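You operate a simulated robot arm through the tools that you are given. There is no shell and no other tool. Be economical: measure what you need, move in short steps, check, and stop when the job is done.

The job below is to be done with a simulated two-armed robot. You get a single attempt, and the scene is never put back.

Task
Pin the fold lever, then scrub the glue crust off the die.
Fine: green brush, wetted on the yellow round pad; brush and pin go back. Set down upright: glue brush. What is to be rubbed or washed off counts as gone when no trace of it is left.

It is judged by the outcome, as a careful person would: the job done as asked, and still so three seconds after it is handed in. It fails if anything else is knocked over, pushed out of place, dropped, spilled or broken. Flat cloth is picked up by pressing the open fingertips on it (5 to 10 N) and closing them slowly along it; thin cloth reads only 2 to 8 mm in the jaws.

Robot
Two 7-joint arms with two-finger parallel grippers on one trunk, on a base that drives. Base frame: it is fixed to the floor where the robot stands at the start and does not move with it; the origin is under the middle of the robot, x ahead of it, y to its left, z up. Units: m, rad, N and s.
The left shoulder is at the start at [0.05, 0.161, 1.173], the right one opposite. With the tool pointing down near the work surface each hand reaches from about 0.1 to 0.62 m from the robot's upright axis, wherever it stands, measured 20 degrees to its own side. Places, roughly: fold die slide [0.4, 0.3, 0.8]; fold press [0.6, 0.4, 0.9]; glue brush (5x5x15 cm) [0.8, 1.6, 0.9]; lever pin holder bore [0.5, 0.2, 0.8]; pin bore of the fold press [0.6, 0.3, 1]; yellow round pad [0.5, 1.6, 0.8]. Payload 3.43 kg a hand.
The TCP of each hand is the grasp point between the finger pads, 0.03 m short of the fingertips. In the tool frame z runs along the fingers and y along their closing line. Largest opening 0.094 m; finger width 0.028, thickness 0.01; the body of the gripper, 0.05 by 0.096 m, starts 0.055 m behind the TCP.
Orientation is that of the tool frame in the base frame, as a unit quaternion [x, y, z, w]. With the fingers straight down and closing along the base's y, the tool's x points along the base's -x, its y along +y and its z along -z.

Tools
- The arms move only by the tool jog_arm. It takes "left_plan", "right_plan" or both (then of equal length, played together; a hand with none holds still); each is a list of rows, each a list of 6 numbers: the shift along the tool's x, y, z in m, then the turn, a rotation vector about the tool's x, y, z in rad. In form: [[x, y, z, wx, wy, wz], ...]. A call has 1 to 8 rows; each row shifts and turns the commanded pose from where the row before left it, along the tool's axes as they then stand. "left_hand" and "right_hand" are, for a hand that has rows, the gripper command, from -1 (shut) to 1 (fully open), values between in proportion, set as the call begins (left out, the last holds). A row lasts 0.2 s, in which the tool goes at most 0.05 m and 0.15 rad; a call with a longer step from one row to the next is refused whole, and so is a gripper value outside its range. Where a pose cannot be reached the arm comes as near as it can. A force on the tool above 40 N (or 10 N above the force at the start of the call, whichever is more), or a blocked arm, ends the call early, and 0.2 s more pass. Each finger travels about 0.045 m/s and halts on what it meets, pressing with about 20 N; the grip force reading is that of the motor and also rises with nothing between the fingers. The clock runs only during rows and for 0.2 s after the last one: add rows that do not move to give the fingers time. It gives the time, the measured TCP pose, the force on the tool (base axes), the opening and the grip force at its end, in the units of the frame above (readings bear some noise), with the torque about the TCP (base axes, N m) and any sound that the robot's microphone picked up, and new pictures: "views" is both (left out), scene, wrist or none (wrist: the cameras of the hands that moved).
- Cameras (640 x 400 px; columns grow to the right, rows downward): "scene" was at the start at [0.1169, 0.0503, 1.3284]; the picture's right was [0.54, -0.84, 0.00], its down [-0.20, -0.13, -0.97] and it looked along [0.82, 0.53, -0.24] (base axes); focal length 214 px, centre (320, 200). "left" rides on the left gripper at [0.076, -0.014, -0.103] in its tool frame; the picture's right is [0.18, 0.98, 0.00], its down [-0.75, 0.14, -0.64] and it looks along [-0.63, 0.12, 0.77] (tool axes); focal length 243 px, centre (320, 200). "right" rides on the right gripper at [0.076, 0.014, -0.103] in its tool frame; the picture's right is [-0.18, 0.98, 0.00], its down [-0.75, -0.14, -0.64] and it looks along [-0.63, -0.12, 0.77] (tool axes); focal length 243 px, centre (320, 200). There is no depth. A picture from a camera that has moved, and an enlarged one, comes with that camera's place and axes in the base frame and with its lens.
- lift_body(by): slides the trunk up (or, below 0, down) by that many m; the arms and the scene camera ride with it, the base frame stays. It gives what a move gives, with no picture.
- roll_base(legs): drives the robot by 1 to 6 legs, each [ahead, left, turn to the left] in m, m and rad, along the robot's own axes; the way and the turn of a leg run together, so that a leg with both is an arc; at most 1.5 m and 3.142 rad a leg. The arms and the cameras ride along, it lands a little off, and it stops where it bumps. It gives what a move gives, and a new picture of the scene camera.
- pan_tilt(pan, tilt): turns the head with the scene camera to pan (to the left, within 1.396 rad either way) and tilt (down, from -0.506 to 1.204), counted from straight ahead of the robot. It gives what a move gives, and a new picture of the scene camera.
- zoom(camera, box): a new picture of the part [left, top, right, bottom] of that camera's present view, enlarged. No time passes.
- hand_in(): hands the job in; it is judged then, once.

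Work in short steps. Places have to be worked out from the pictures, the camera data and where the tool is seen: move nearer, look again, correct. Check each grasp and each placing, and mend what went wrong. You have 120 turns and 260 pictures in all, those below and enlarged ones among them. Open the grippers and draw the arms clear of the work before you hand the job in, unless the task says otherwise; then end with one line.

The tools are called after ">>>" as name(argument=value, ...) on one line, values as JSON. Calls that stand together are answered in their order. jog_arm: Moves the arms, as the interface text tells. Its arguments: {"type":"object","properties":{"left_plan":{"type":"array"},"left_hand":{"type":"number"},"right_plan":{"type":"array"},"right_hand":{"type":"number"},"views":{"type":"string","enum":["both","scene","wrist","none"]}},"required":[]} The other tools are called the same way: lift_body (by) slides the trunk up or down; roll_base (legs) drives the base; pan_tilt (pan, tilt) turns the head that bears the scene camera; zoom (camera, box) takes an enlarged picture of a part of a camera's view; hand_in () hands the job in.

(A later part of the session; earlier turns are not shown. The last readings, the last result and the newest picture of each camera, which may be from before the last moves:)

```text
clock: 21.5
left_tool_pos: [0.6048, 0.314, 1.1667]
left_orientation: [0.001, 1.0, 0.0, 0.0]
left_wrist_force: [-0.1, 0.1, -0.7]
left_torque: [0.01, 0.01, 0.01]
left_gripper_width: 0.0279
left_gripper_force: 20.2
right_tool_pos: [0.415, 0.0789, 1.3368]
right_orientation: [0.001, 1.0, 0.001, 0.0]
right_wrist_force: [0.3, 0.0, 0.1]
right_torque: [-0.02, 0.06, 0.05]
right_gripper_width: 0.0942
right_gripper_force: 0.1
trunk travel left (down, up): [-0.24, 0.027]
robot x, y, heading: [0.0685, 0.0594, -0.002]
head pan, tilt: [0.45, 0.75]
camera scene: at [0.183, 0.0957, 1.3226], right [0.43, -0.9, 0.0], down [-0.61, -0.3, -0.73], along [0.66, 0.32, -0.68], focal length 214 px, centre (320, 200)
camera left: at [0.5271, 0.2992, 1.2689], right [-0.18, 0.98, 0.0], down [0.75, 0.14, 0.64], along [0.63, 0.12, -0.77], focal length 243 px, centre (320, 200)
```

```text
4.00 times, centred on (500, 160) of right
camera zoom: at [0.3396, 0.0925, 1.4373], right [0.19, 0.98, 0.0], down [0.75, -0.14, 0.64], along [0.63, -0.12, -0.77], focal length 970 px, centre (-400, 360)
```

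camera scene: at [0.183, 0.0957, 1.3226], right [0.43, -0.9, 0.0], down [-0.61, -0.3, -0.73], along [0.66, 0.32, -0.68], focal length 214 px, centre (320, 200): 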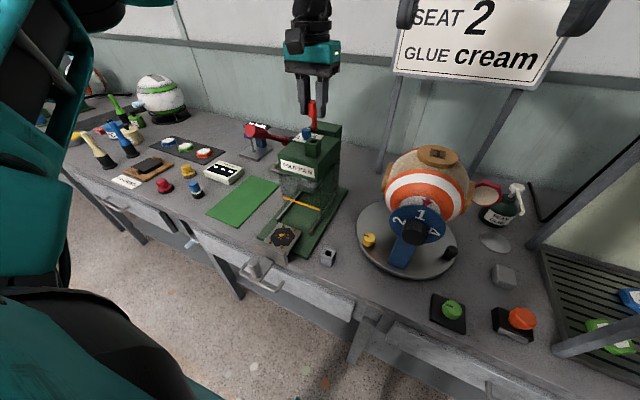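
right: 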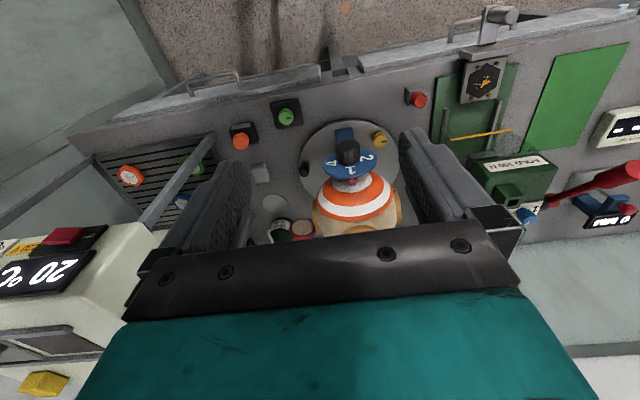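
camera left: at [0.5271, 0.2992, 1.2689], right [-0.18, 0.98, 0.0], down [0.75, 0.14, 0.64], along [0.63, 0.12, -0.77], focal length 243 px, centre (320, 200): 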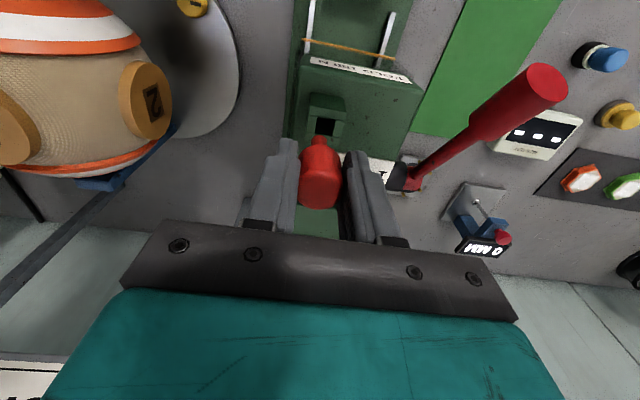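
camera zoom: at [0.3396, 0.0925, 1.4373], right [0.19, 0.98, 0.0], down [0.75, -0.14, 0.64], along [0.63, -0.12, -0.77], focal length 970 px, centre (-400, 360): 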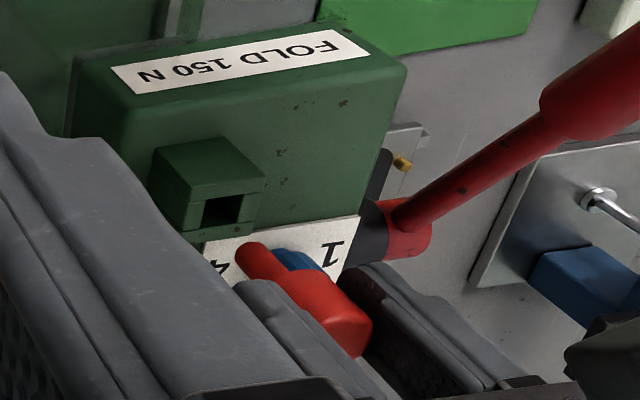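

The pin is close; the bore averages to (0.606, 0.3175). I shift ~1.5 mm ahead, 3 mm left and lower 2 cm to just above the rim.

>>> jog_arm(left_plan=[[-0.0015, 0.003, 0.01, 0, 0, 0], [0, 0, 0.01, 0, 0, 0], [0, 0, 0, 0, 0, 0], [0, 0, 0, 0, 0, 0]], views="none")

>>> zoom(camera="scene", box=[290, 100, 340, 150])

>>> zoom(camera="left", box=[270, 80, 380, 180])

>>> zoom(camera="right", box=[440, 130, 520, 190])

```text
clock: 22.5
left_tool_pos: [0.6049, 0.3162, 1.1466]
left_orientation: [0.001, 1.0, 0.0, 0.0]
left_wrist_force: [-1.0, 0.9, -1.7]
left_torque: [0.0, -0.01, 0.03]
left_gripper_width: 0.0278
left_gripper_force: 20.6
right_tool_pos: [0.4153, 0.0791, 1.3368]
right_orientation: [0.001, 1.0, 0.001, 0.0]
right_wrist_force: [0.0, 0.3, -0.2]
right_torque: [0.02, 0.01, 0.02]
right_gripper_width: 0.0943
right_gripper_force: 0.0
trunk travel left (down, up): [-0.24, 0.027]
robot x, y, heading: [0.0718, 0.0588, -0.003]
head pan, tilt: [0.45, 0.75]
```

```text
8.00 times, centred on (315, 125) of scene
camera zoom: at [0.1827, 0.0957, 1.3226], right [0.43, -0.9, 0.0], down [-0.61, -0.3, -0.73], along [0.66, 0.32, -0.68], focal length 1716 px, centre (360, 800)
```

zoom: 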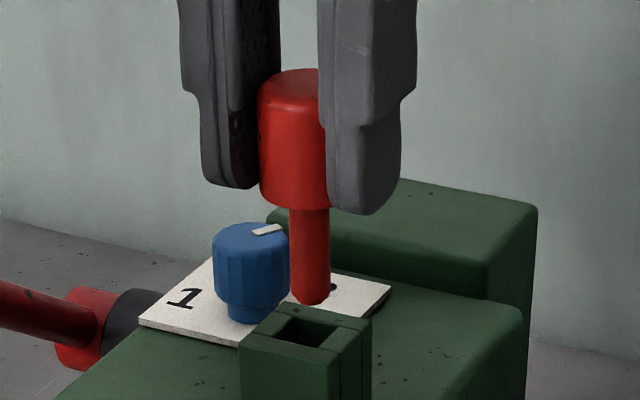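

```text
4.00 times, centred on (325, 130) of left
camera zoom: at [0.5278, 0.3017, 1.2496], right [-0.18, 0.98, 0.0], down [0.75, 0.14, 0.64], along [0.63, 0.12, -0.77], focal length 970 px, centre (300, 480)
```

zoom: 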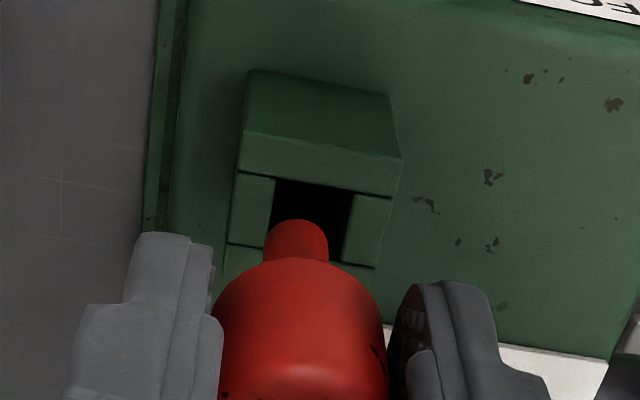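

```text
6.67 times, centred on (480, 160) of right
camera zoom: at [0.3393, 0.0924, 1.4374], right [0.19, 0.98, 0.0], down [0.75, -0.14, 0.64], along [0.63, -0.12, -0.77], focal length 1618 px, centre (-747, 467)
```

zoom: 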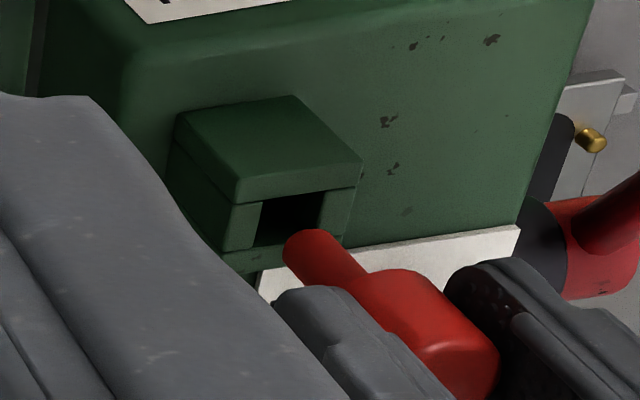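

The tip is nearly over the opening; I shift 1 mm ahead and 3 mm left and lower 12 mm gently, watching forces.

>>> jog_arm(left_plan=[[-0.001, 0.003, 0, 0, 0, 0], [0, 0, 0.004, 0, 0, 0], [0, 0, 0.004, 0, 0, 0], [0, 0, 0.003, 0, 0, 0], [0, 0, 0, 0, 0, 0]], views="none")

>>> zoom(camera="scene", box=[290, 100, 340, 150])

>>> zoom(camera="left", box=[270, 80, 380, 180])

```text
clock: 23.7
left_tool_pos: [0.6056, 0.3197, 1.1377]
left_orientation: [0.001, 1.0, 0.0, 0.0]
left_wrist_force: [-0.2, -0.1, -0.7]
left_torque: [0.01, 0.0, -0.04]
left_gripper_width: 0.0282
left_gripper_force: 20.1
right_tool_pos: [0.4157, 0.0787, 1.3365]
right_orientation: [0.001, 1.0, 0.001, 0.001]
right_wrist_force: [0.7, -0.3, -0.1]
right_torque: [0.01, 0.0, 0.02]
right_gripper_width: 0.0941
right_gripper_force: 0.0
trunk travel left (down, up): [-0.24, 0.027]
robot x, y, heading: [0.0674, 0.061, -0.002]
head pan, tilt: [0.45, 0.75]
```

```text
8.00 times, centred on (315, 125) of scene
camera zoom: at [0.1827, 0.0957, 1.3226], right [0.43, -0.9, 0.0], down [-0.61, -0.3, -0.73], along [0.66, 0.32, -0.68], focal length 1716 px, centre (360, 800)
```

zoom: 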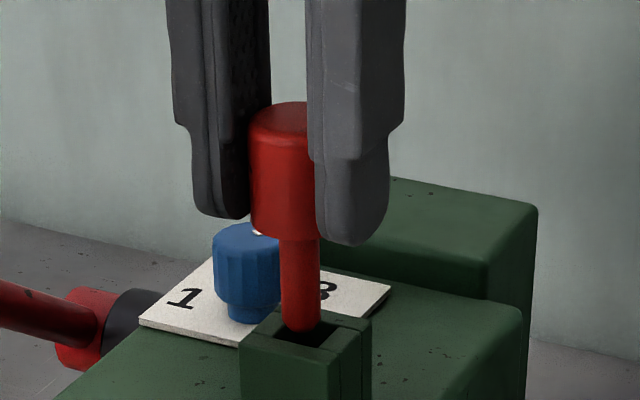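

```text
4.00 times, centred on (325, 130) of left
camera zoom: at [0.5288, 0.3057, 1.2395], right [-0.18, 0.98, 0.0], down [0.75, 0.14, 0.64], along [0.63, 0.12, -0.77], focal length 970 px, centre (300, 480)
```

zoom: 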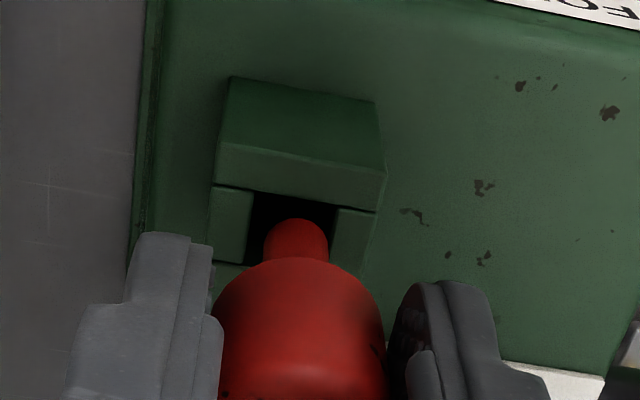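

Shank is almost in; relative views suggest ~1 mm back right and ~1.5 mm back. I correct and lower another 10 mm.

>>> jog_arm(left_plan=[[0.0015, -0.001, 0, 0, 0, 0], [0, 0, 0.003, 0, 0, 0], [0, 0, 0.003, 0, 0, 0], [0, 0, 0.003, 0, 0, 0], [0, 0, 0, 0, 0, 0]], views="none")

>>> zoom(camera="scene", box=[290, 100, 340, 150])

>>> zoom(camera="left", box=[270, 80, 380, 180])

```text
clock: 24.9
left_tool_pos: [0.603, 0.318, 1.1271]
left_orientation: [0.001, 1.0, -0.001, 0.0]
left_wrist_force: [2.8, 0.2, 0.7]
left_torque: [-0.05, -0.11, 0.01]
left_gripper_width: 0.0279
left_gripper_force: 20.4
right_tool_pos: [0.4154, 0.0774, 1.3364]
right_orientation: [0.001, 1.0, 0.001, 0.0]
right_wrist_force: [0.2, 0.0, -0.1]
right_torque: [0.01, 0.01, -0.02]
right_gripper_width: 0.094
right_gripper_force: 0.1
trunk travel left (down, up): [-0.24, 0.027]
robot x, y, heading: [0.0683, 0.0635, -0.007]
head pan, tilt: [0.45, 0.75]
```

```text
8.00 times, centred on (315, 125) of scene
camera zoom: at [0.1829, 0.0956, 1.3226], right [0.43, -0.9, 0.0], down [-0.61, -0.3, -0.73], along [0.66, 0.32, -0.68], focal length 1716 px, centre (360, 800)
```

zoom: 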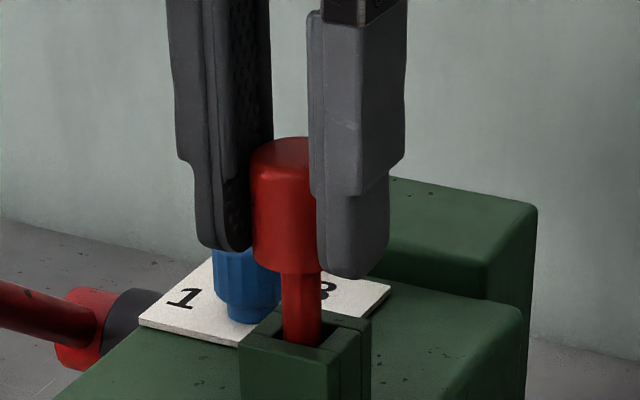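

```text
4.00 times, centred on (325, 130) of left
camera zoom: at [0.5272, 0.3044, 1.2303], right [-0.18, 0.98, 0.0], down [0.75, 0.14, 0.64], along [0.63, 0.12, -0.77], focal length 970 px, centre (300, 480)
```

zoom: 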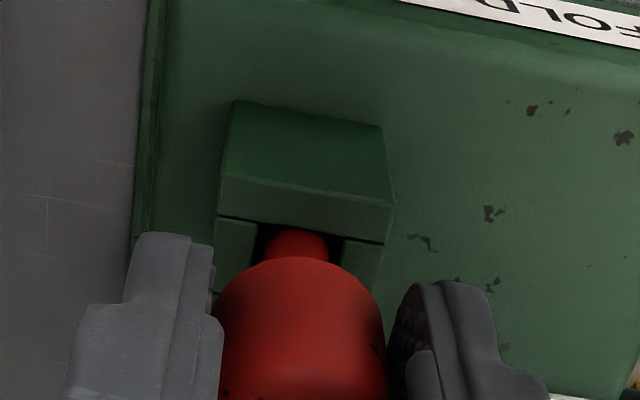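

The shank is inside the bore, with a slight push against the near wall. I ease 1 mm ahead and lower toward seating.

>>> jog_arm(left_plan=[[-0.0012, 0.0003, 0, 0, 0, 0], [0, 0, 0.005, 0, 0, 0], [0, 0, 0.005, 0, 0, 0], [0, 0, 0.004, 0, 0, 0], [0, 0, 0, 0, 0, 0]], views="none")

>>> zoom(camera="scene", box=[290, 100, 340, 150])

```text
clock: 26.1
left_tool_pos: [0.6042, 0.3196, 1.1132]
left_orientation: [0.001, 1.0, -0.001, 0.001]
left_wrist_force: [1.2, 0.1, -0.5]
left_torque: [-0.01, -0.03, -0.01]
left_gripper_width: 0.0278
left_gripper_force: 20.3
right_tool_pos: [0.4157, 0.0786, 1.3369]
right_orientation: [0.001, 1.0, 0.001, 0.0]
right_wrist_force: [0.7, -0.3, 0.3]
right_torque: [0.0, 0.0, 0.03]
right_gripper_width: 0.0939
right_gripper_force: 0.0
trunk travel left (down, up): [-0.24, 0.027]
robot x, y, heading: [0.0696, 0.0603, -0.01]
head pan, tilt: [0.45, 0.75]
```

```text
8.00 times, centred on (315, 125) of scene
camera zoom: at [0.1828, 0.0957, 1.3226], right [0.43, -0.9, 0.0], down [-0.61, -0.3, -0.73], along [0.66, 0.32, -0.68], focal length 1716 px, centre (360, 800)
```

zoom: 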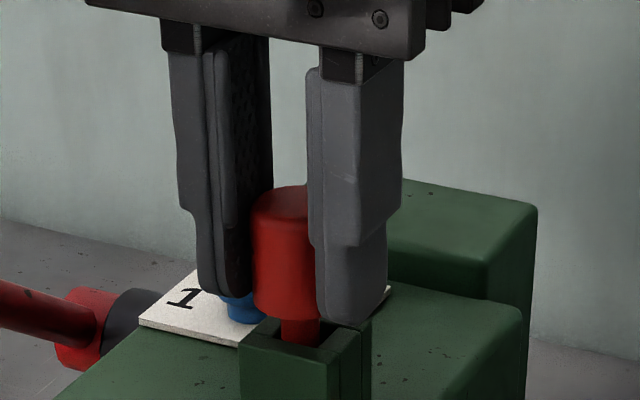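

Going well with low forces; about 5 mm remains. I lower in small steps until contact.

>>> jog_arm(left_plan=[[-0.0004, 0, 0.002, 0, 0, 0], [0, 0, 0.002, 0, 0, 0], [0, 0, 0.002, 0, 0, 0], [0, 0, 0, 0, 0, 0]], views="none")

>>> zoom(camera="scene", box=[290, 100, 340, 150])

>>> zoom(camera="right", box=[420, 110, 580, 210])

```text
clock: 27.1
left_tool_pos: [0.6047, 0.3199, 1.1084]
left_orientation: [0.002, 1.0, 0.0, 0.0]
left_wrist_force: [0.1, -0.7, -0.3]
left_torque: [0.01, 0.02, -0.01]
left_gripper_width: 0.0277
left_gripper_force: 20.1
right_tool_pos: [0.416, 0.0783, 1.3373]
right_orientation: [0.001, 1.0, 0.001, 0.001]
right_wrist_force: [-1.0, 0.0, 1.1]
right_torque: [0.05, 0.02, 0.02]
right_gripper_width: 0.0941
right_gripper_force: 0.0
trunk travel left (down, up): [-0.24, 0.027]
robot x, y, heading: [0.069, 0.0638, -0.004]
head pan, tilt: [0.45, 0.75]
```

```text
8.00 times, centred on (315, 125) of scene
camera zoom: at [0.1827, 0.0957, 1.3226], right [0.43, -0.9, 0.0], down [-0.61, -0.3, -0.73], along [0.66, 0.32, -0.68], focal length 1716 px, centre (360, 800)
```

zoom: 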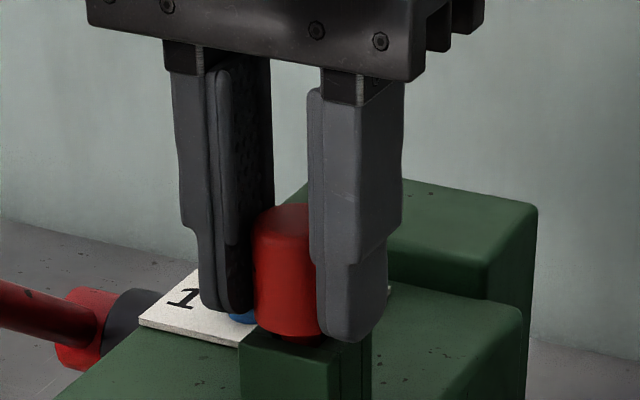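

```text
4.00 times, centred on (500, 160) of right
camera zoom: at [0.3392, 0.0924, 1.4374], right [0.19, 0.98, 0.0], down [0.75, -0.14, 0.64], along [0.63, -0.12, -0.77], focal length 970 px, centre (-400, 360)
```

zoom: 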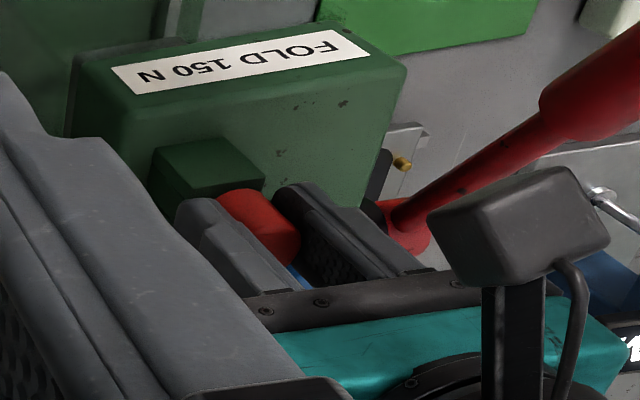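

Nearly seated. I lower up to 4 mm more, looking for contact force.

>>> jog_arm(left_plan=[[0, 0, 0.001, 0, 0, 0], [0, 0, 0.001, 0, 0, 0], [0, 0, 0.001, 0, 0, 0], [0, 0, 0.001, 0, 0, 0], [0, 0, 0, 0, 0, 0]], views="none")

>>> zoom(camera="scene", box=[290, 100, 340, 150])

```text
clock: 28.3
left_tool_pos: [0.606, 0.3194, 1.1047]
left_orientation: [0.001, 1.0, 0.0, -0.001]
left_wrist_force: [0.5, -0.2, -0.4]
left_torque: [0.01, -0.01, 0.0]
left_gripper_width: 0.0278
left_gripper_force: 19.9
right_tool_pos: [0.4175, 0.0787, 1.3364]
right_orientation: [0.001, 1.0, 0.002, 0.001]
right_wrist_force: [-0.9, -0.1, -0.6]
right_torque: [0.04, -0.01, 0.02]
right_gripper_width: 0.094
right_gripper_force: 0.0
trunk travel left (down, up): [-0.24, 0.027]
robot x, y, heading: [0.0701, 0.0593, -0.008]
head pan, tilt: [0.45, 0.75]
```

```text
8.00 times, centred on (315, 125) of scene
camera zoom: at [0.1827, 0.0957, 1.3226], right [0.43, -0.9, 0.0], down [-0.61, -0.3, -0.73], along [0.66, 0.32, -0.68], focal length 1716 px, centre (360, 800)
```

zoom: 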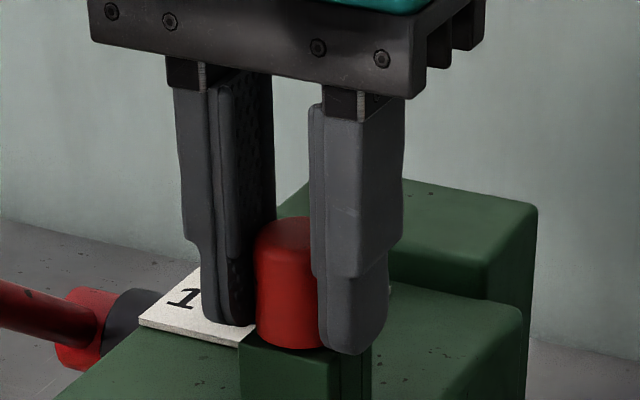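

The cap is at the rim with no notable force. I lower 1 mm more and open slightly to release.

>>> jog_arm(left_plan=[[0, 0, 0.001, 0, 0, 0], [0, 0, 0, 0, 0, 0]], views="none")

>>> jog_arm(left_plan=[[0, 0, 0, 0, 0, 0], [0, 0, 0, 0, 0, 0], [0, 0, 0, 0, 0, 0]], left_hand=-0.1, views="none")

>>> jog_arm(left_plan=[[0, 0, -0.02, 0, 0, 0], [0, 0, -0.04, 0, 0, 0], [0, 0, -0.04, 0, 0, 0], [0, 0, -0.04, 0, 0, 0]], views="wrist")

>>> zoom(camera="scene", box=[260, 80, 360, 180])

```text
clock: 28.9
left_tool_pos: [0.6057, 0.3205, 1.1023]
left_orientation: [0.002, 1.0, 0.0, -0.001]
left_wrist_force: [0.3, 1.2, -0.9]
left_torque: [0.04, -0.02, 0.01]
left_gripper_width: 0.0277
left_gripper_force: 20.3
right_tool_pos: [0.415, 0.0785, 1.3361]
right_orientation: [0.0, 1.0, 0.001, 0.001]
right_wrist_force: [-0.4, 0.7, 0.2]
right_torque: [-0.04, -0.02, -0.05]
right_gripper_width: 0.0941
right_gripper_force: 0.0
trunk travel left (down, up): [-0.24, 0.027]
robot x, y, heading: [0.0694, 0.0629, 0.002]
head pan, tilt: [0.45, 0.75]
```

```text
clock: 29.7
left_tool_pos: [0.6053, 0.3207, 1.1036]
left_orientation: [0.001, 1.0, 0.0, 0.0]
left_wrist_force: [-0.5, 0.4, -0.2]
left_torque: [0.0, 0.01, -0.01]
left_gripper_width: 0.0426
left_gripper_force: 0.1
right_tool_pos: [0.4157, 0.0782, 1.3373]
right_orientation: [0.002, 1.0, 0.001, 0.0]
right_wrist_force: [-0.4, 0.4, -0.6]
right_torque: [0.0, 0.0, -0.03]
right_gripper_width: 0.094
right_gripper_force: 0.0
trunk travel left (down, up): [-0.24, 0.027]
robot x, y, heading: [0.0713, 0.065, -0.001]
head pan, tilt: [0.45, 0.75]
```

```text
clock: 30.7
left_tool_pos: [0.6045, 0.3217, 1.2435]
left_orientation: [0.0, 1.0, 0.0, -0.001]
left_wrist_force: [0.0, -0.7, 0.4]
left_torque: [0.0, 0.01, -0.02]
left_gripper_width: 0.0423
left_gripper_force: 0.0
right_tool_pos: [0.4145, 0.0781, 1.3363]
right_orientation: [0.001, 1.0, 0.0, -0.001]
right_wrist_force: [0.1, -0.8, -0.3]
right_torque: [-0.02, 0.0, 0.03]
right_gripper_width: 0.0942
right_gripper_force: 0.0
trunk travel left (down, up): [-0.24, 0.027]
robot x, y, heading: [0.0709, 0.0612, -0.005]
head pan, tilt: [0.45, 0.75]
camera left: at [0.528, 0.3069, 1.3464], right [-0.18, 0.98, 0.0], down [0.75, 0.14, 0.64], along [0.63, 0.12, -0.77], focal length 243 px, centre (320, 200)
```

left: 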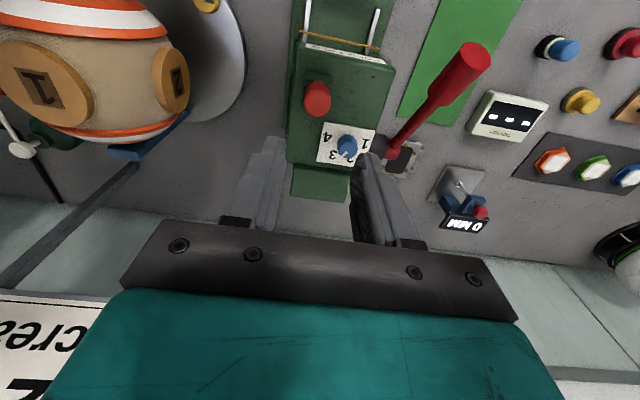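

```text
4.00 times, centred on (310, 130) of scene
camera zoom: at [0.1827, 0.0956, 1.3226], right [0.43, -0.9, 0.0], down [-0.61, -0.3, -0.73], along [0.66, 0.32, -0.68], focal length 858 px, centre (360, 480)
```

zoom: 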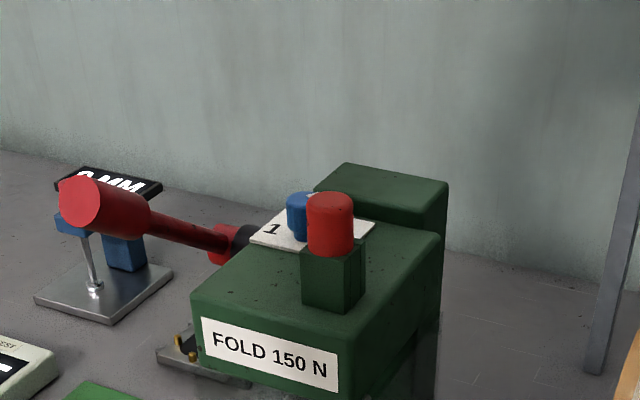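

The pin is seated in the press bore. I draw the hand back and drive left along the bench toward the green brush and yellow pad.

>>> jog_arm(left_plan=[[0.05, 0, -0.01, 0, 0, 0], [0.05, 0, 0, 0, 0, 0], [0.05, 0, 0, 0, 0, 0], [0.05, 0, 0, 0, 0, 0], [0, 0, 0, 0, 0, 0]], views="none")

>>> roll_base(legs=[[-0.03, 1.15, 0]])

```text
refused: row 1 steps farther than a row can; nothing moved
```

```text
clock: 41.0
left_tool_pos: [0.5842, 1.4577, 1.2446]
left_orientation: [0.005, 1.0, 0.0, 0.0]
left_wrist_force: [0.5, -0.6, 0.3]
left_torque: [0.01, 0.0, 0.01]
left_gripper_width: 0.0421
left_gripper_force: 0.1
right_tool_pos: [0.3921, 1.2152, 1.336]
right_orientation: [0.004, 1.0, 0.002, 0.0]
right_wrist_force: [0.7, -0.5, 0.4]
right_torque: [0.01, -0.03, 0.03]
right_gripper_width: 0.0939
right_gripper_force: 0.1
trunk travel left (down, up): [-0.24, 0.027]
robot x, y, heading: [0.0508, 1.1971, -0.009]
head pan, tilt: [0.45, 0.75]
camera scene: at [0.1594, 1.2343, 1.3226], right [0.43, -0.9, 0.0], down [-0.62, -0.29, -0.73], along [0.66, 0.31, -0.68], focal length 214 px, centre (320, 200)
```

scene: 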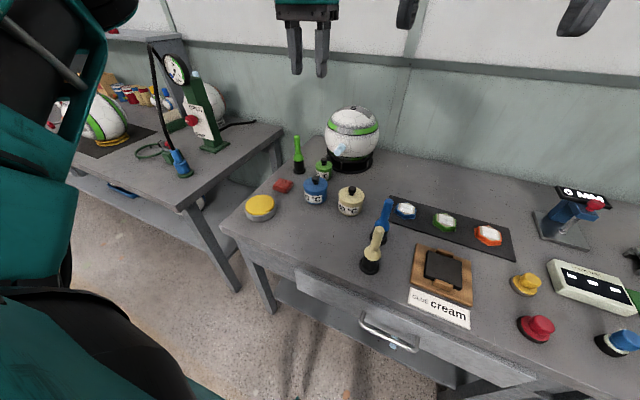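

Arrived by the left end of the bench (the arm retraction was refused but the arm cleared all). I zoom on the brushes and pad.

>>> zoom(camera="scene", box=[230, 110, 410, 280])

>>> zoom(camera="left", box=[200, 0, 520, 200])

```text
2.35 times, centred on (320, 195) of scene
camera zoom: at [0.1594, 1.2343, 1.3226], right [0.43, -0.9, 0.0], down [-0.62, -0.29, -0.73], along [0.66, 0.31, -0.68], focal length 505 px, centre (320, 212)
```

zoom: 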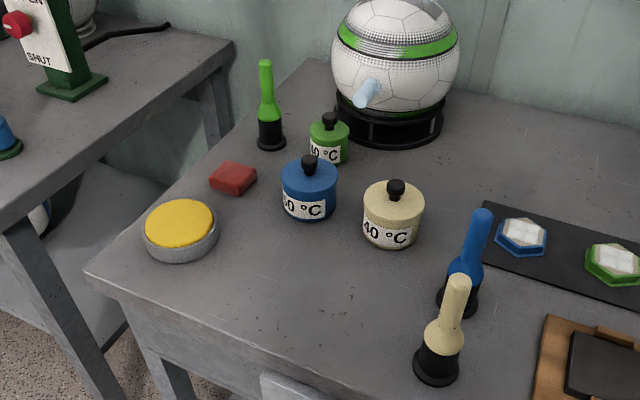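

```text
2.00 times, centred on (360, 100) of left
camera zoom: at [0.5061, 1.443, 1.3464], right [-0.18, 0.98, 0.0], down [0.75, 0.13, 0.64], along [0.63, 0.11, -0.77], focal length 485 px, centre (240, 400)
```

zoom: 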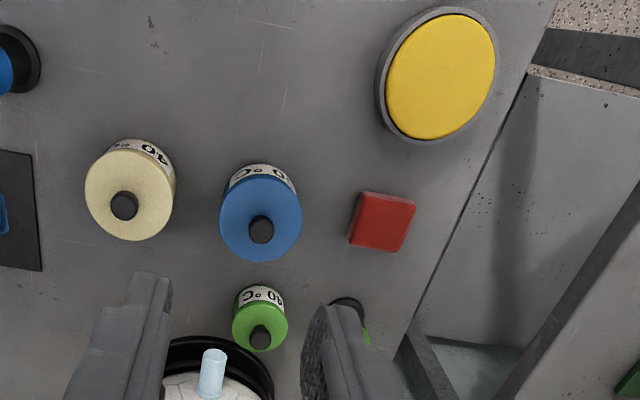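

The green brush stands at about (0.793, 1.627), its top near 0.95; it needs a nearer stance. I look down to see how much clearance the base has to the bench.

>>> pan_tilt(pan=0.0, tilt=1.2)

```text
clock: 41.9
left_tool_pos: [0.583, 1.4575, 1.2437]
left_orientation: [0.004, 1.0, 0.0, 0.0]
left_wrist_force: [0.1, 0.1, 0.0]
left_torque: [0.02, 0.01, -0.02]
left_gripper_width: 0.0423
left_gripper_force: 0.1
right_tool_pos: [0.3956, 1.2144, 1.3359]
right_orientation: [0.007, 1.0, 0.0, 0.001]
right_wrist_force: [31.2, -21.1, -26.5]
right_torque: [2.23, 1.15, 1.79]
right_gripper_width: 0.094
right_gripper_force: 0.0
trunk travel left (down, up): [-0.24, 0.027]
robot x, y, heading: [0.0448, 1.2006, -0.008]
head pan, tilt: [0.0, 1.201]
camera scene: at [0.1645, 1.2051, 1.3179], right [0.08, -1.0, 0.0], down [-0.72, -0.06, -0.69], along [0.69, 0.05, -0.72], focal length 214 px, centre (320, 200)
```

scene: 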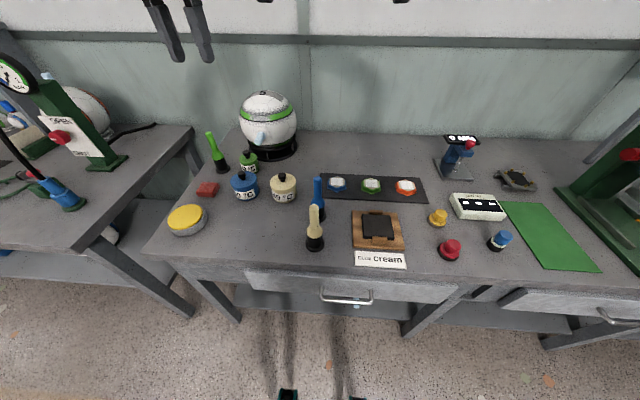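

The right wrist shows ~45 N: the head seems to press on the right arm. I turn the head back up straight away.

>>> pan_tilt(pan=0.3, tilt=0.7)

```text
clock: 42.8
left_tool_pos: [0.583, 1.458, 1.2436]
left_orientation: [0.004, 1.0, 0.0, 0.0]
left_wrist_force: [0.5, -0.7, -0.2]
left_torque: [0.02, -0.02, 0.01]
left_gripper_width: 0.0424
left_gripper_force: 0.1
right_tool_pos: [0.3912, 1.2155, 1.3368]
right_orientation: [0.002, 1.0, 0.001, 0.001]
right_wrist_force: [0.6, 0.5, -0.1]
right_torque: [0.01, 0.02, -0.02]
right_gripper_width: 0.0939
right_gripper_force: 0.1
trunk travel left (down, up): [-0.24, 0.027]
robot x, y, heading: [0.0458, 1.2003, -0.006]
head pan, tilt: [0.3, 0.7]
camera scene: at [0.1659, 1.2232, 1.3268], right [0.29, -0.96, 0.0], down [-0.62, -0.18, -0.76], along [0.73, 0.22, -0.64], focal length 214 px, centre (320, 200)
```

scene: 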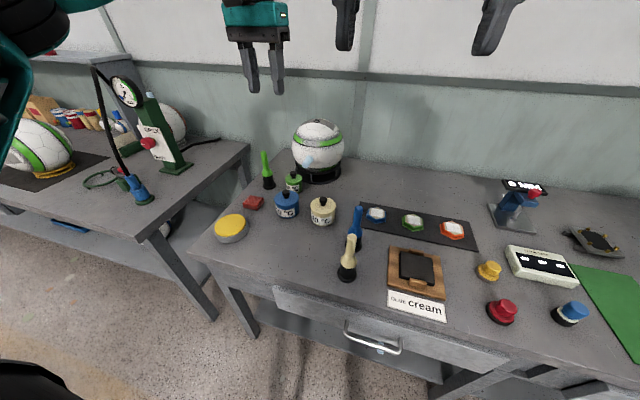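

Forces are back to zero. I retract the left hand and drive left, then ahead; shelf and legs are set back (~0.5), and the drawer handle sits at x≈0.36.

>>> jog_arm(left_plan=[[0.045, 0, 0, 0, 0, 0], [0.045, 0, 0, 0, 0, 0], [0.045, 0, 0, 0, 0, 0], [0.045, 0, 0, 0, 0, 0], [0, 0, 0, 0, 0, 0]], left_hand=0.2, views="none")

>>> roll_base(legs=[[0, 0.23, 0], [0.11, 0, 0]])

```text
clock: 44.0
left_tool_pos: [0.4042, 1.4596, 1.2448]
left_orientation: [0.005, 1.0, 0.001, 0.0]
left_wrist_force: [0.0, -0.9, -0.9]
left_torque: [0.0, 0.01, -0.01]
left_gripper_width: 0.0566
left_gripper_force: 0.0
right_tool_pos: [0.3931, 1.214, 1.3359]
right_orientation: [0.004, 1.0, 0.001, 0.0]
right_wrist_force: [-0.3, -0.2, -0.3]
right_torque: [0.0, 0.04, -0.03]
right_gripper_width: 0.0939
right_gripper_force: 0.1
trunk travel left (down, up): [-0.24, 0.027]
robot x, y, heading: [0.046, 1.1959, -0.009]
head pan, tilt: [0.3, 0.7]
```

```text
clock: 47.4
left_tool_pos: [0.5162, 1.6879, 1.2437]
left_orientation: [0.004, 1.0, -0.001, 0.001]
left_wrist_force: [0.5, -0.4, 0.3]
left_torque: [-0.04, 0.01, -0.02]
left_gripper_width: 0.0562
left_gripper_force: 0.0
right_tool_pos: [0.5036, 1.4429, 1.3369]
right_orientation: [0.004, 1.0, 0.001, 0.0]
right_wrist_force: [0.1, 0.4, 0.0]
right_torque: [0.0, 0.02, 0.05]
right_gripper_width: 0.0943
right_gripper_force: 0.0
trunk travel left (down, up): [-0.24, 0.027]
robot x, y, heading: [0.1571, 1.4268, -0.012]
head pan, tilt: [0.3, 0.7]
camera scene: at [0.2793, 1.4505, 1.3268], right [0.29, -0.96, 0.0], down [-0.62, -0.19, -0.76], along [0.73, 0.22, -0.64], focal length 214 px, centre (320, 200)
```

scene: 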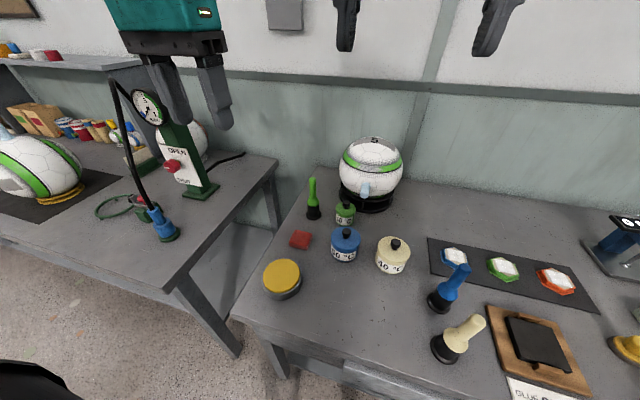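

I lower the trunk by 0.18 m to gain reach at handle height.

>>> lift_body(by=-0.18)

>>> jog_arm(left_plan=[[-0.045, -0.01, 0, 0, 0, 0], [-0.045, -0.01, 0, 0, 0, 0], [-0.045, -0.01, 0, 0, 0, 0], [-0.045, -0.01, 0, 0, 0, 0], [0, 0, 0, 0, 0, 0]])

```text
clock: 49.4
left_tool_pos: [0.5151, 1.689, 1.0627]
left_orientation: [0.004, 1.0, 0.0, 0.0]
left_wrist_force: [0.3, -0.2, -0.7]
left_torque: [0.02, 0.01, -0.01]
left_gripper_width: 0.0563
left_gripper_force: 0.0
right_tool_pos: [0.5051, 1.4427, 1.1566]
right_orientation: [0.005, 1.0, 0.0, 0.001]
right_wrist_force: [0.0, 0.0, 0.8]
right_torque: [0.02, 0.02, 0.01]
right_gripper_width: 0.0945
right_gripper_force: 0.1
trunk travel left (down, up): [-0.06, 0.207]
robot x, y, heading: [0.1584, 1.428, -0.009]
head pan, tilt: [0.3, 0.7]
```

```text
clock: 50.6
left_tool_pos: [0.6744, 1.6526, 1.0656]
left_orientation: [0.004, 1.0, 0.0, 0.0]
left_wrist_force: [-0.1, 0.0, -0.1]
left_torque: [0.0, 0.03, 0.02]
left_gripper_width: 0.0566
left_gripper_force: 0.0
left hand out of reach, approached as far as the arm can: row 4
right_tool_pos: [0.5047, 1.4432, 1.1557]
right_orientation: [0.004, 1.0, 0.001, 0.0]
right_wrist_force: [0.6, 0.2, 0.3]
right_torque: [0.0, 0.0, -0.02]
right_gripper_width: 0.0941
right_gripper_force: 0.0
trunk travel left (down, up): [-0.06, 0.207]
robot x, y, heading: [0.159, 1.4283, -0.008]
head pan, tilt: [0.3, 0.7]
camera scene: at [0.2789, 1.4507, 1.1468], right [0.29, -0.96, 0.0], down [-0.62, -0.19, -0.76], along [0.73, 0.22, -0.64], focal length 214 px, centre (320, 200)
camera left: at [0.597, 1.6369, 1.1672], right [-0.18, 0.98, 0.0], down [0.75, 0.14, 0.64], along [0.63, 0.11, -0.77], focal length 243 px, centre (320, 200)
```

scene: 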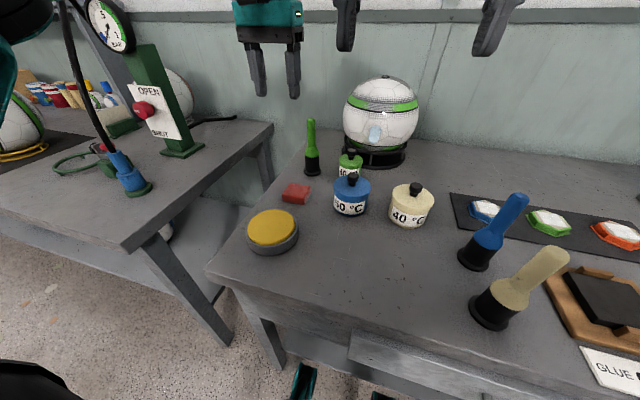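
left: 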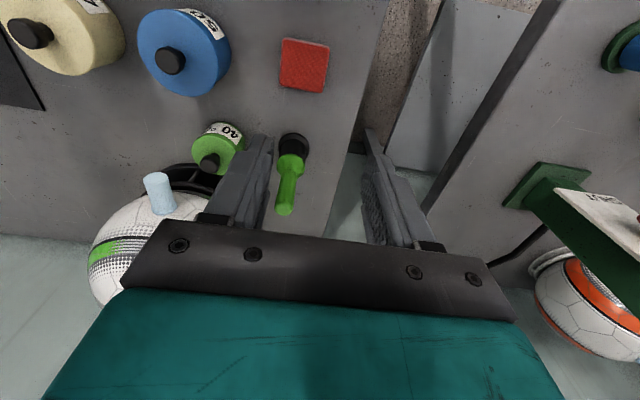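

The brush is at y≈1.627 and the arm is short at this height; lower it reaches farther. I pull back, line up in y, drop to handle height with open fingers, then approach forward.

>>> jog_arm(left_plan=[[0.04, -0.01, 0, 0, 0, 0], [0.02, -0.012, 0.03, 0, 0, 0], [0, 0, 0.04, 0, 0, 0], [0, 0, 0.04, 0, 0, 0], [0, 0, 0.02, 0, 0, 0], [0, 0, 0, 0, 0, 0]], left_hand=0.6)

```text
clock: 52.0
left_tool_pos: [0.6119, 1.6285, 0.9335]
left_orientation: [0.004, 1.0, 0.0, 0.0]
left_wrist_force: [0.1, 0.4, -0.1]
left_torque: [-0.03, 0.02, 0.02]
left_gripper_width: 0.0751
left_gripper_force: 0.0
right_tool_pos: [0.5043, 1.4423, 1.1557]
right_orientation: [0.004, 1.0, 0.001, 0.001]
right_wrist_force: [0.0, -1.5, 0.8]
right_torque: [0.02, 0.01, -0.03]
right_gripper_width: 0.0937
right_gripper_force: 0.1
trunk travel left (down, up): [-0.06, 0.207]
robot x, y, heading: [0.1583, 1.4246, -0.011]
head pan, tilt: [0.3, 0.7]
camera scene: at [0.2784, 1.4505, 1.1469], right [0.29, -0.96, 0.0], down [-0.62, -0.19, -0.76], along [0.73, 0.22, -0.64], focal length 214 px, centre (320, 200)
camera left: at [0.5355, 1.6145, 1.0352], right [-0.18, 0.98, 0.0], down [0.75, 0.14, 0.64], along [0.63, 0.11, -0.77], focal length 243 px, centre (320, 200)
```

scene: 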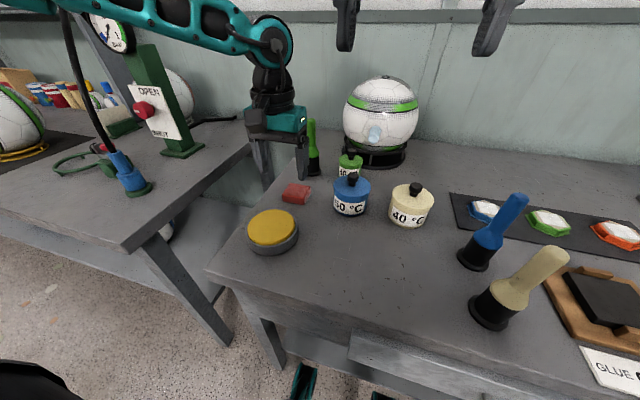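
left: 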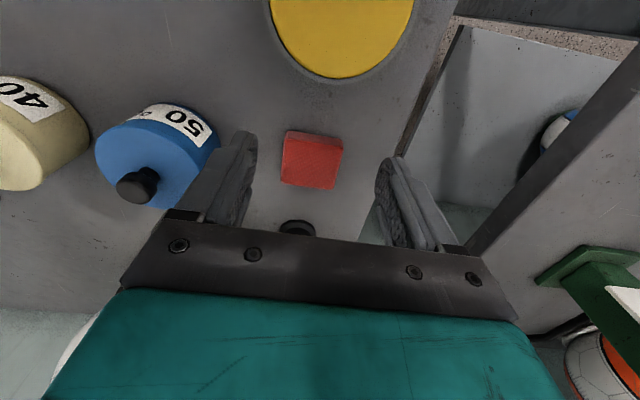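

Brush lines up near y≈1.623. I move forward in steps towards x≈0.79.

>>> jog_arm(left_plan=[[-0.045, -0.002, 0, 0, 0, 0], [-0.045, -0.002, 0, 0, 0, 0], [-0.03, 0, 0.005, 0, 0, 0], [0, 0, 0, 0, 0, 0]])

>>> zoom(camera="scene", box=[240, 90, 370, 220])

```text
clock: 53.0
left_tool_pos: [0.7045, 1.6416, 0.9297]
left_orientation: [0.005, 1.0, -0.001, 0.001]
left_wrist_force: [-0.4, -0.3, 0.5]
left_torque: [0.01, -0.03, -0.03]
left_gripper_width: 0.0751
left_gripper_force: 0.0
left hand out of reach, approached as far as the arm can: row 2, 3
right_tool_pos: [0.5056, 1.4419, 1.155]
right_orientation: [0.004, 1.0, 0.001, 0.001]
right_wrist_force: [0.3, -0.4, -0.3]
right_torque: [-0.02, -0.02, -0.02]
right_gripper_width: 0.094
right_gripper_force: 0.0
trunk travel left (down, up): [-0.06, 0.207]
robot x, y, heading: [0.1563, 1.4305, -0.009]
head pan, tilt: [0.3, 0.7]
camera scene: at [0.2784, 1.4505, 1.1469], right [0.29, -0.96, 0.0], down [-0.62, -0.19, -0.77], along [0.73, 0.22, -0.64], focal length 214 px, centre (320, 200)
camera left: at [0.628, 1.6279, 1.031], right [-0.18, 0.98, 0.0], down [0.75, 0.14, 0.64], along [0.63, 0.11, -0.76], focal length 243 px, centre (320, 200)
```

scene: 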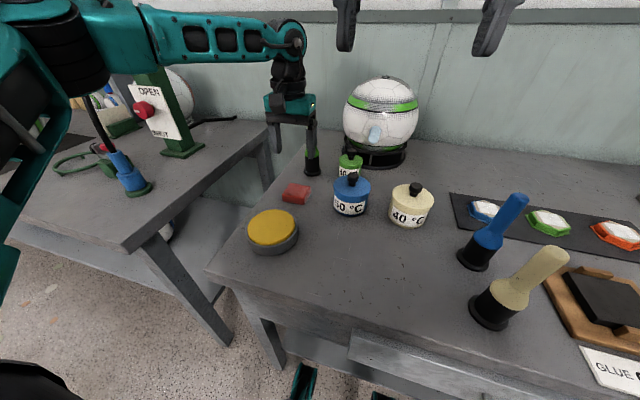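
left: 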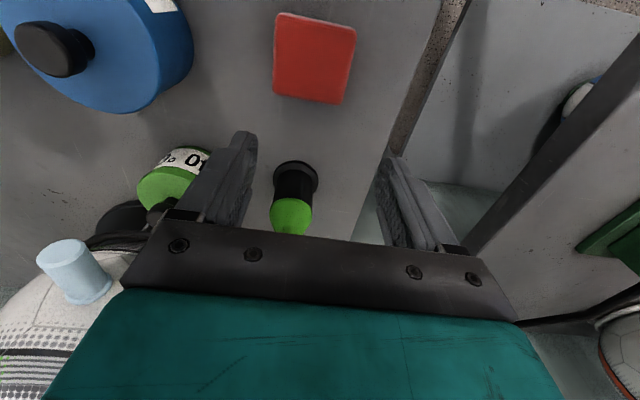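

```text
3.08 times, centred on (305, 155) of scene
camera zoom: at [0.2784, 1.4505, 1.1469], right [0.29, -0.96, 0.0], down [-0.62, -0.19, -0.77], along [0.73, 0.22, -0.64], focal length 660 px, centre (366, 338)
```

zoom: 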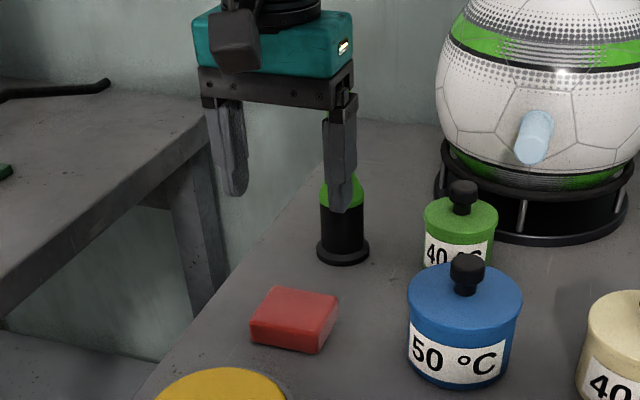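

The arm tops out at x≈0.70. I pull back, pitch the fingers 0.45 rad forward to gain reach, and drive 4 cm nearer.

>>> jog_arm(left_plan=[[0.04, -0.005, 0, 0, 0, 0], [0.04, -0.005, 0, 0, 0, 0], [0.03, 0, 0, 0, 0, 0], [0, 0, 0, 0, -0.15, 0], [0, 0, 0, 0, -0.15, 0], [0, 0, 0, 0, -0.15, 0], [0, 0, 0, 0, 0, 0]], views="none")

>>> roll_base(legs=[[0.04, 0, 0]])

```text
clock: 54.6
left_tool_pos: [0.5945, 1.6331, 0.9294]
left_orientation: [0.004, 0.975, -0.002, 0.224]
left_wrist_force: [0.6, -0.1, 0.3]
left_torque: [-0.01, -0.01, 0.0]
left_gripper_width: 0.0753
left_gripper_force: 0.1
right_tool_pos: [0.5049, 1.4433, 1.1572]
right_orientation: [0.005, 1.0, 0.001, 0.001]
right_wrist_force: [0.5, 0.0, -0.2]
right_torque: [-0.01, 0.02, 0.02]
right_gripper_width: 0.0939
right_gripper_force: 0.0
trunk travel left (down, up): [-0.06, 0.207]
robot x, y, heading: [0.1593, 1.4246, -0.008]
head pan, tilt: [0.3, 0.7]
```

```text
clock: 55.5
left_tool_pos: [0.6004, 1.6326, 0.9301]
left_orientation: [0.004, 0.975, -0.001, 0.223]
left_wrist_force: [-0.5, 0.5, 0.5]
left_torque: [-0.02, -0.01, 0.01]
left_gripper_width: 0.0754
left_gripper_force: 0.0
right_tool_pos: [0.5089, 1.4419, 1.1565]
right_orientation: [0.005, 1.0, 0.001, 0.0]
right_wrist_force: [-0.3, -0.3, 0.1]
right_torque: [-0.03, -0.05, 0.0]
right_gripper_width: 0.0943
right_gripper_force: 0.0
trunk travel left (down, up): [-0.06, 0.207]
robot x, y, heading: [0.1654, 1.4296, -0.011]
head pan, tilt: [0.3, 0.7]
stopped in leg 1: the robot was blocked; the commanded pose is now the measured one
camera scene: at [0.2828, 1.4505, 1.1469], right [0.29, -0.96, 0.0], down [-0.62, -0.19, -0.76], along [0.73, 0.22, -0.64], focal length 214 px, centre (320, 200)
```

scene: 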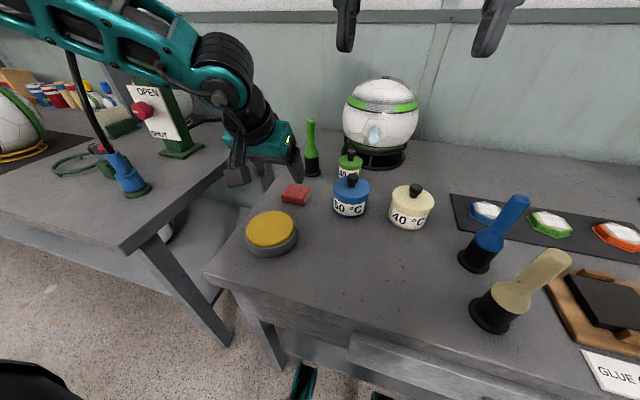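

The base is blocked at x=0.165, so no nearer. I try the forward reach with the tilted hand, moving +x 12 cm.

>>> jog_arm(left_plan=[[-0.036, -0.003, 0.0174, 0, 0, 0], [-0.036, -0.003, 0.0174, 0, 0, 0], [-0.036, -0.001, 0.0174, 0, 0, 0], [0, 0, 0, 0, 0, 0]])

```text
clock: 56.5
left_tool_pos: [0.7197, 1.6234, 0.9301]
left_orientation: [0.003, 0.975, -0.001, 0.223]
left_wrist_force: [-0.1, 0.2, 0.0]
left_torque: [-0.01, 0.01, -0.04]
left_gripper_width: 0.075
left_gripper_force: 0.2
right_tool_pos: [0.5097, 1.4421, 1.1565]
right_orientation: [0.004, 1.0, 0.002, 0.0]
right_wrist_force: [0.3, -0.9, 0.2]
right_torque: [-0.02, 0.01, 0.03]
right_gripper_width: 0.094
right_gripper_force: 0.0
trunk travel left (down, up): [-0.06, 0.207]
robot x, y, heading: [0.1603, 1.4287, -0.006]
head pan, tilt: [0.3, 0.7]
camera scene: at [0.2828, 1.4505, 1.1469], right [0.29, -0.96, 0.0], down [-0.62, -0.19, -0.76], along [0.73, 0.22, -0.64], focal length 214 px, centre (320, 200)
camera left: at [0.6047, 1.6101, 0.9892], right [-0.16, 0.98, -0.08], down [0.4, 0.14, 0.91], along [0.9, 0.11, -0.42], focal length 243 px, centre (320, 200)
```

scene: 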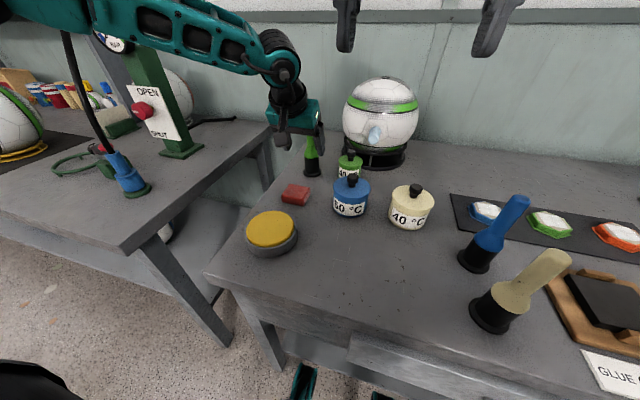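
left: 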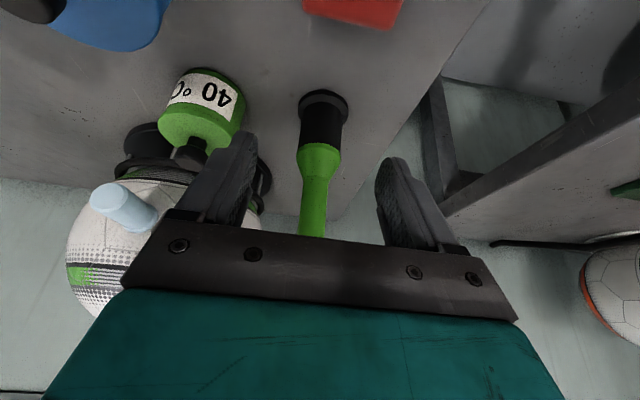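

The handle stands between the fingers' lines. I advance another 6.5 cm and 1.5 cm down so the handle comes between the pads.

>>> jog_arm(left_plan=[[-0.026, 0.0015, 0.021, 0, 0, 0], [-0.026, 0.0015, 0.021, 0, 0, 0], [0, 0, 0, 0, 0, 0]])

>>> zoom(camera="scene", box=[240, 90, 370, 220])

```text
clock: 57.2
left_tool_pos: [0.7798, 1.6313, 0.9163]
left_orientation: [0.003, 0.975, -0.002, 0.223]
left_wrist_force: [-0.8, -0.1, 0.1]
left_torque: [0.03, -0.03, -0.01]
left_gripper_width: 0.0751
left_gripper_force: 0.1
left hand out of reach, approached as far as the arm can: row 2
right_tool_pos: [0.5102, 1.4436, 1.1557]
right_orientation: [0.005, 1.0, 0.001, 0.0]
right_wrist_force: [0.5, 0.1, -0.4]
right_torque: [0.0, -0.01, -0.02]
right_gripper_width: 0.0939
right_gripper_force: 0.1
trunk travel left (down, up): [-0.06, 0.207]
robot x, y, heading: [0.1612, 1.4262, -0.009]
head pan, tilt: [0.3, 0.7]
camera scene: at [0.2829, 1.4505, 1.1469], right [0.29, -0.96, 0.0], down [-0.62, -0.19, -0.76], along [0.73, 0.22, -0.64], focal length 214 px, centre (320, 200)
camera left: at [0.6671, 1.6167, 0.9749], right [-0.16, 0.98, -0.08], down [0.4, 0.14, 0.91], along [0.9, 0.11, -0.41], focal length 243 px, centre (320, 200)
```

scene: 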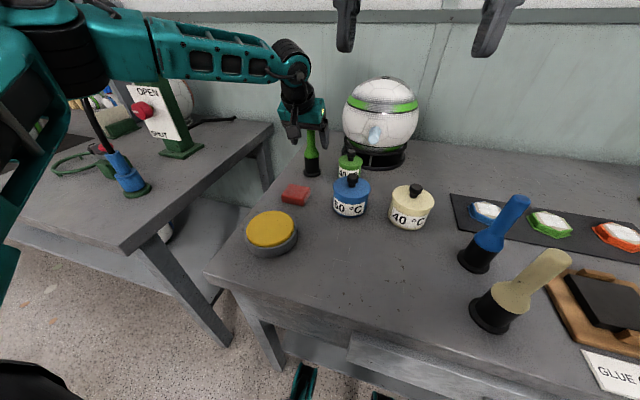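
left: 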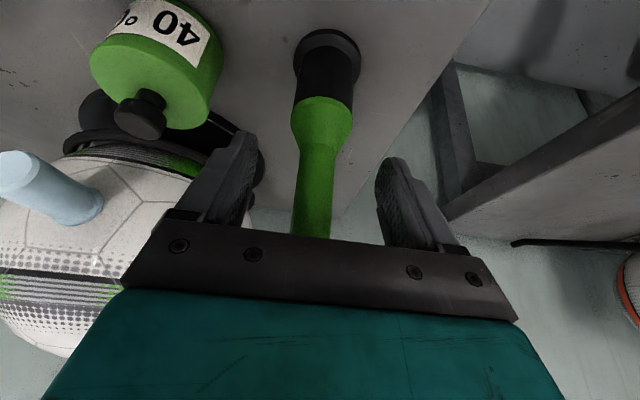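

```text
3.08 times, centred on (305, 155) of scene
camera zoom: at [0.2829, 1.4505, 1.1469], right [0.29, -0.96, 0.0], down [-0.62, -0.19, -0.76], along [0.73, 0.22, -0.64], focal length 660 px, centre (366, 338)
```

zoom: 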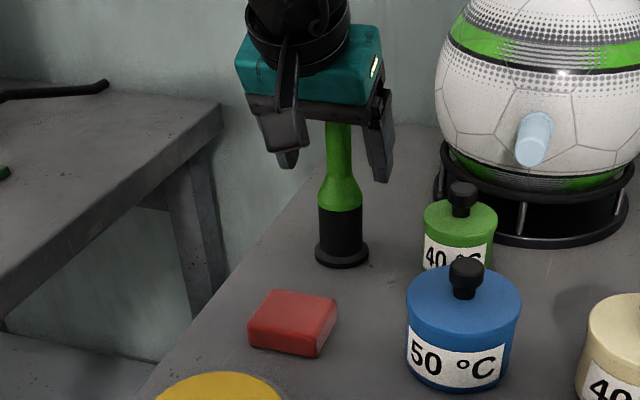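

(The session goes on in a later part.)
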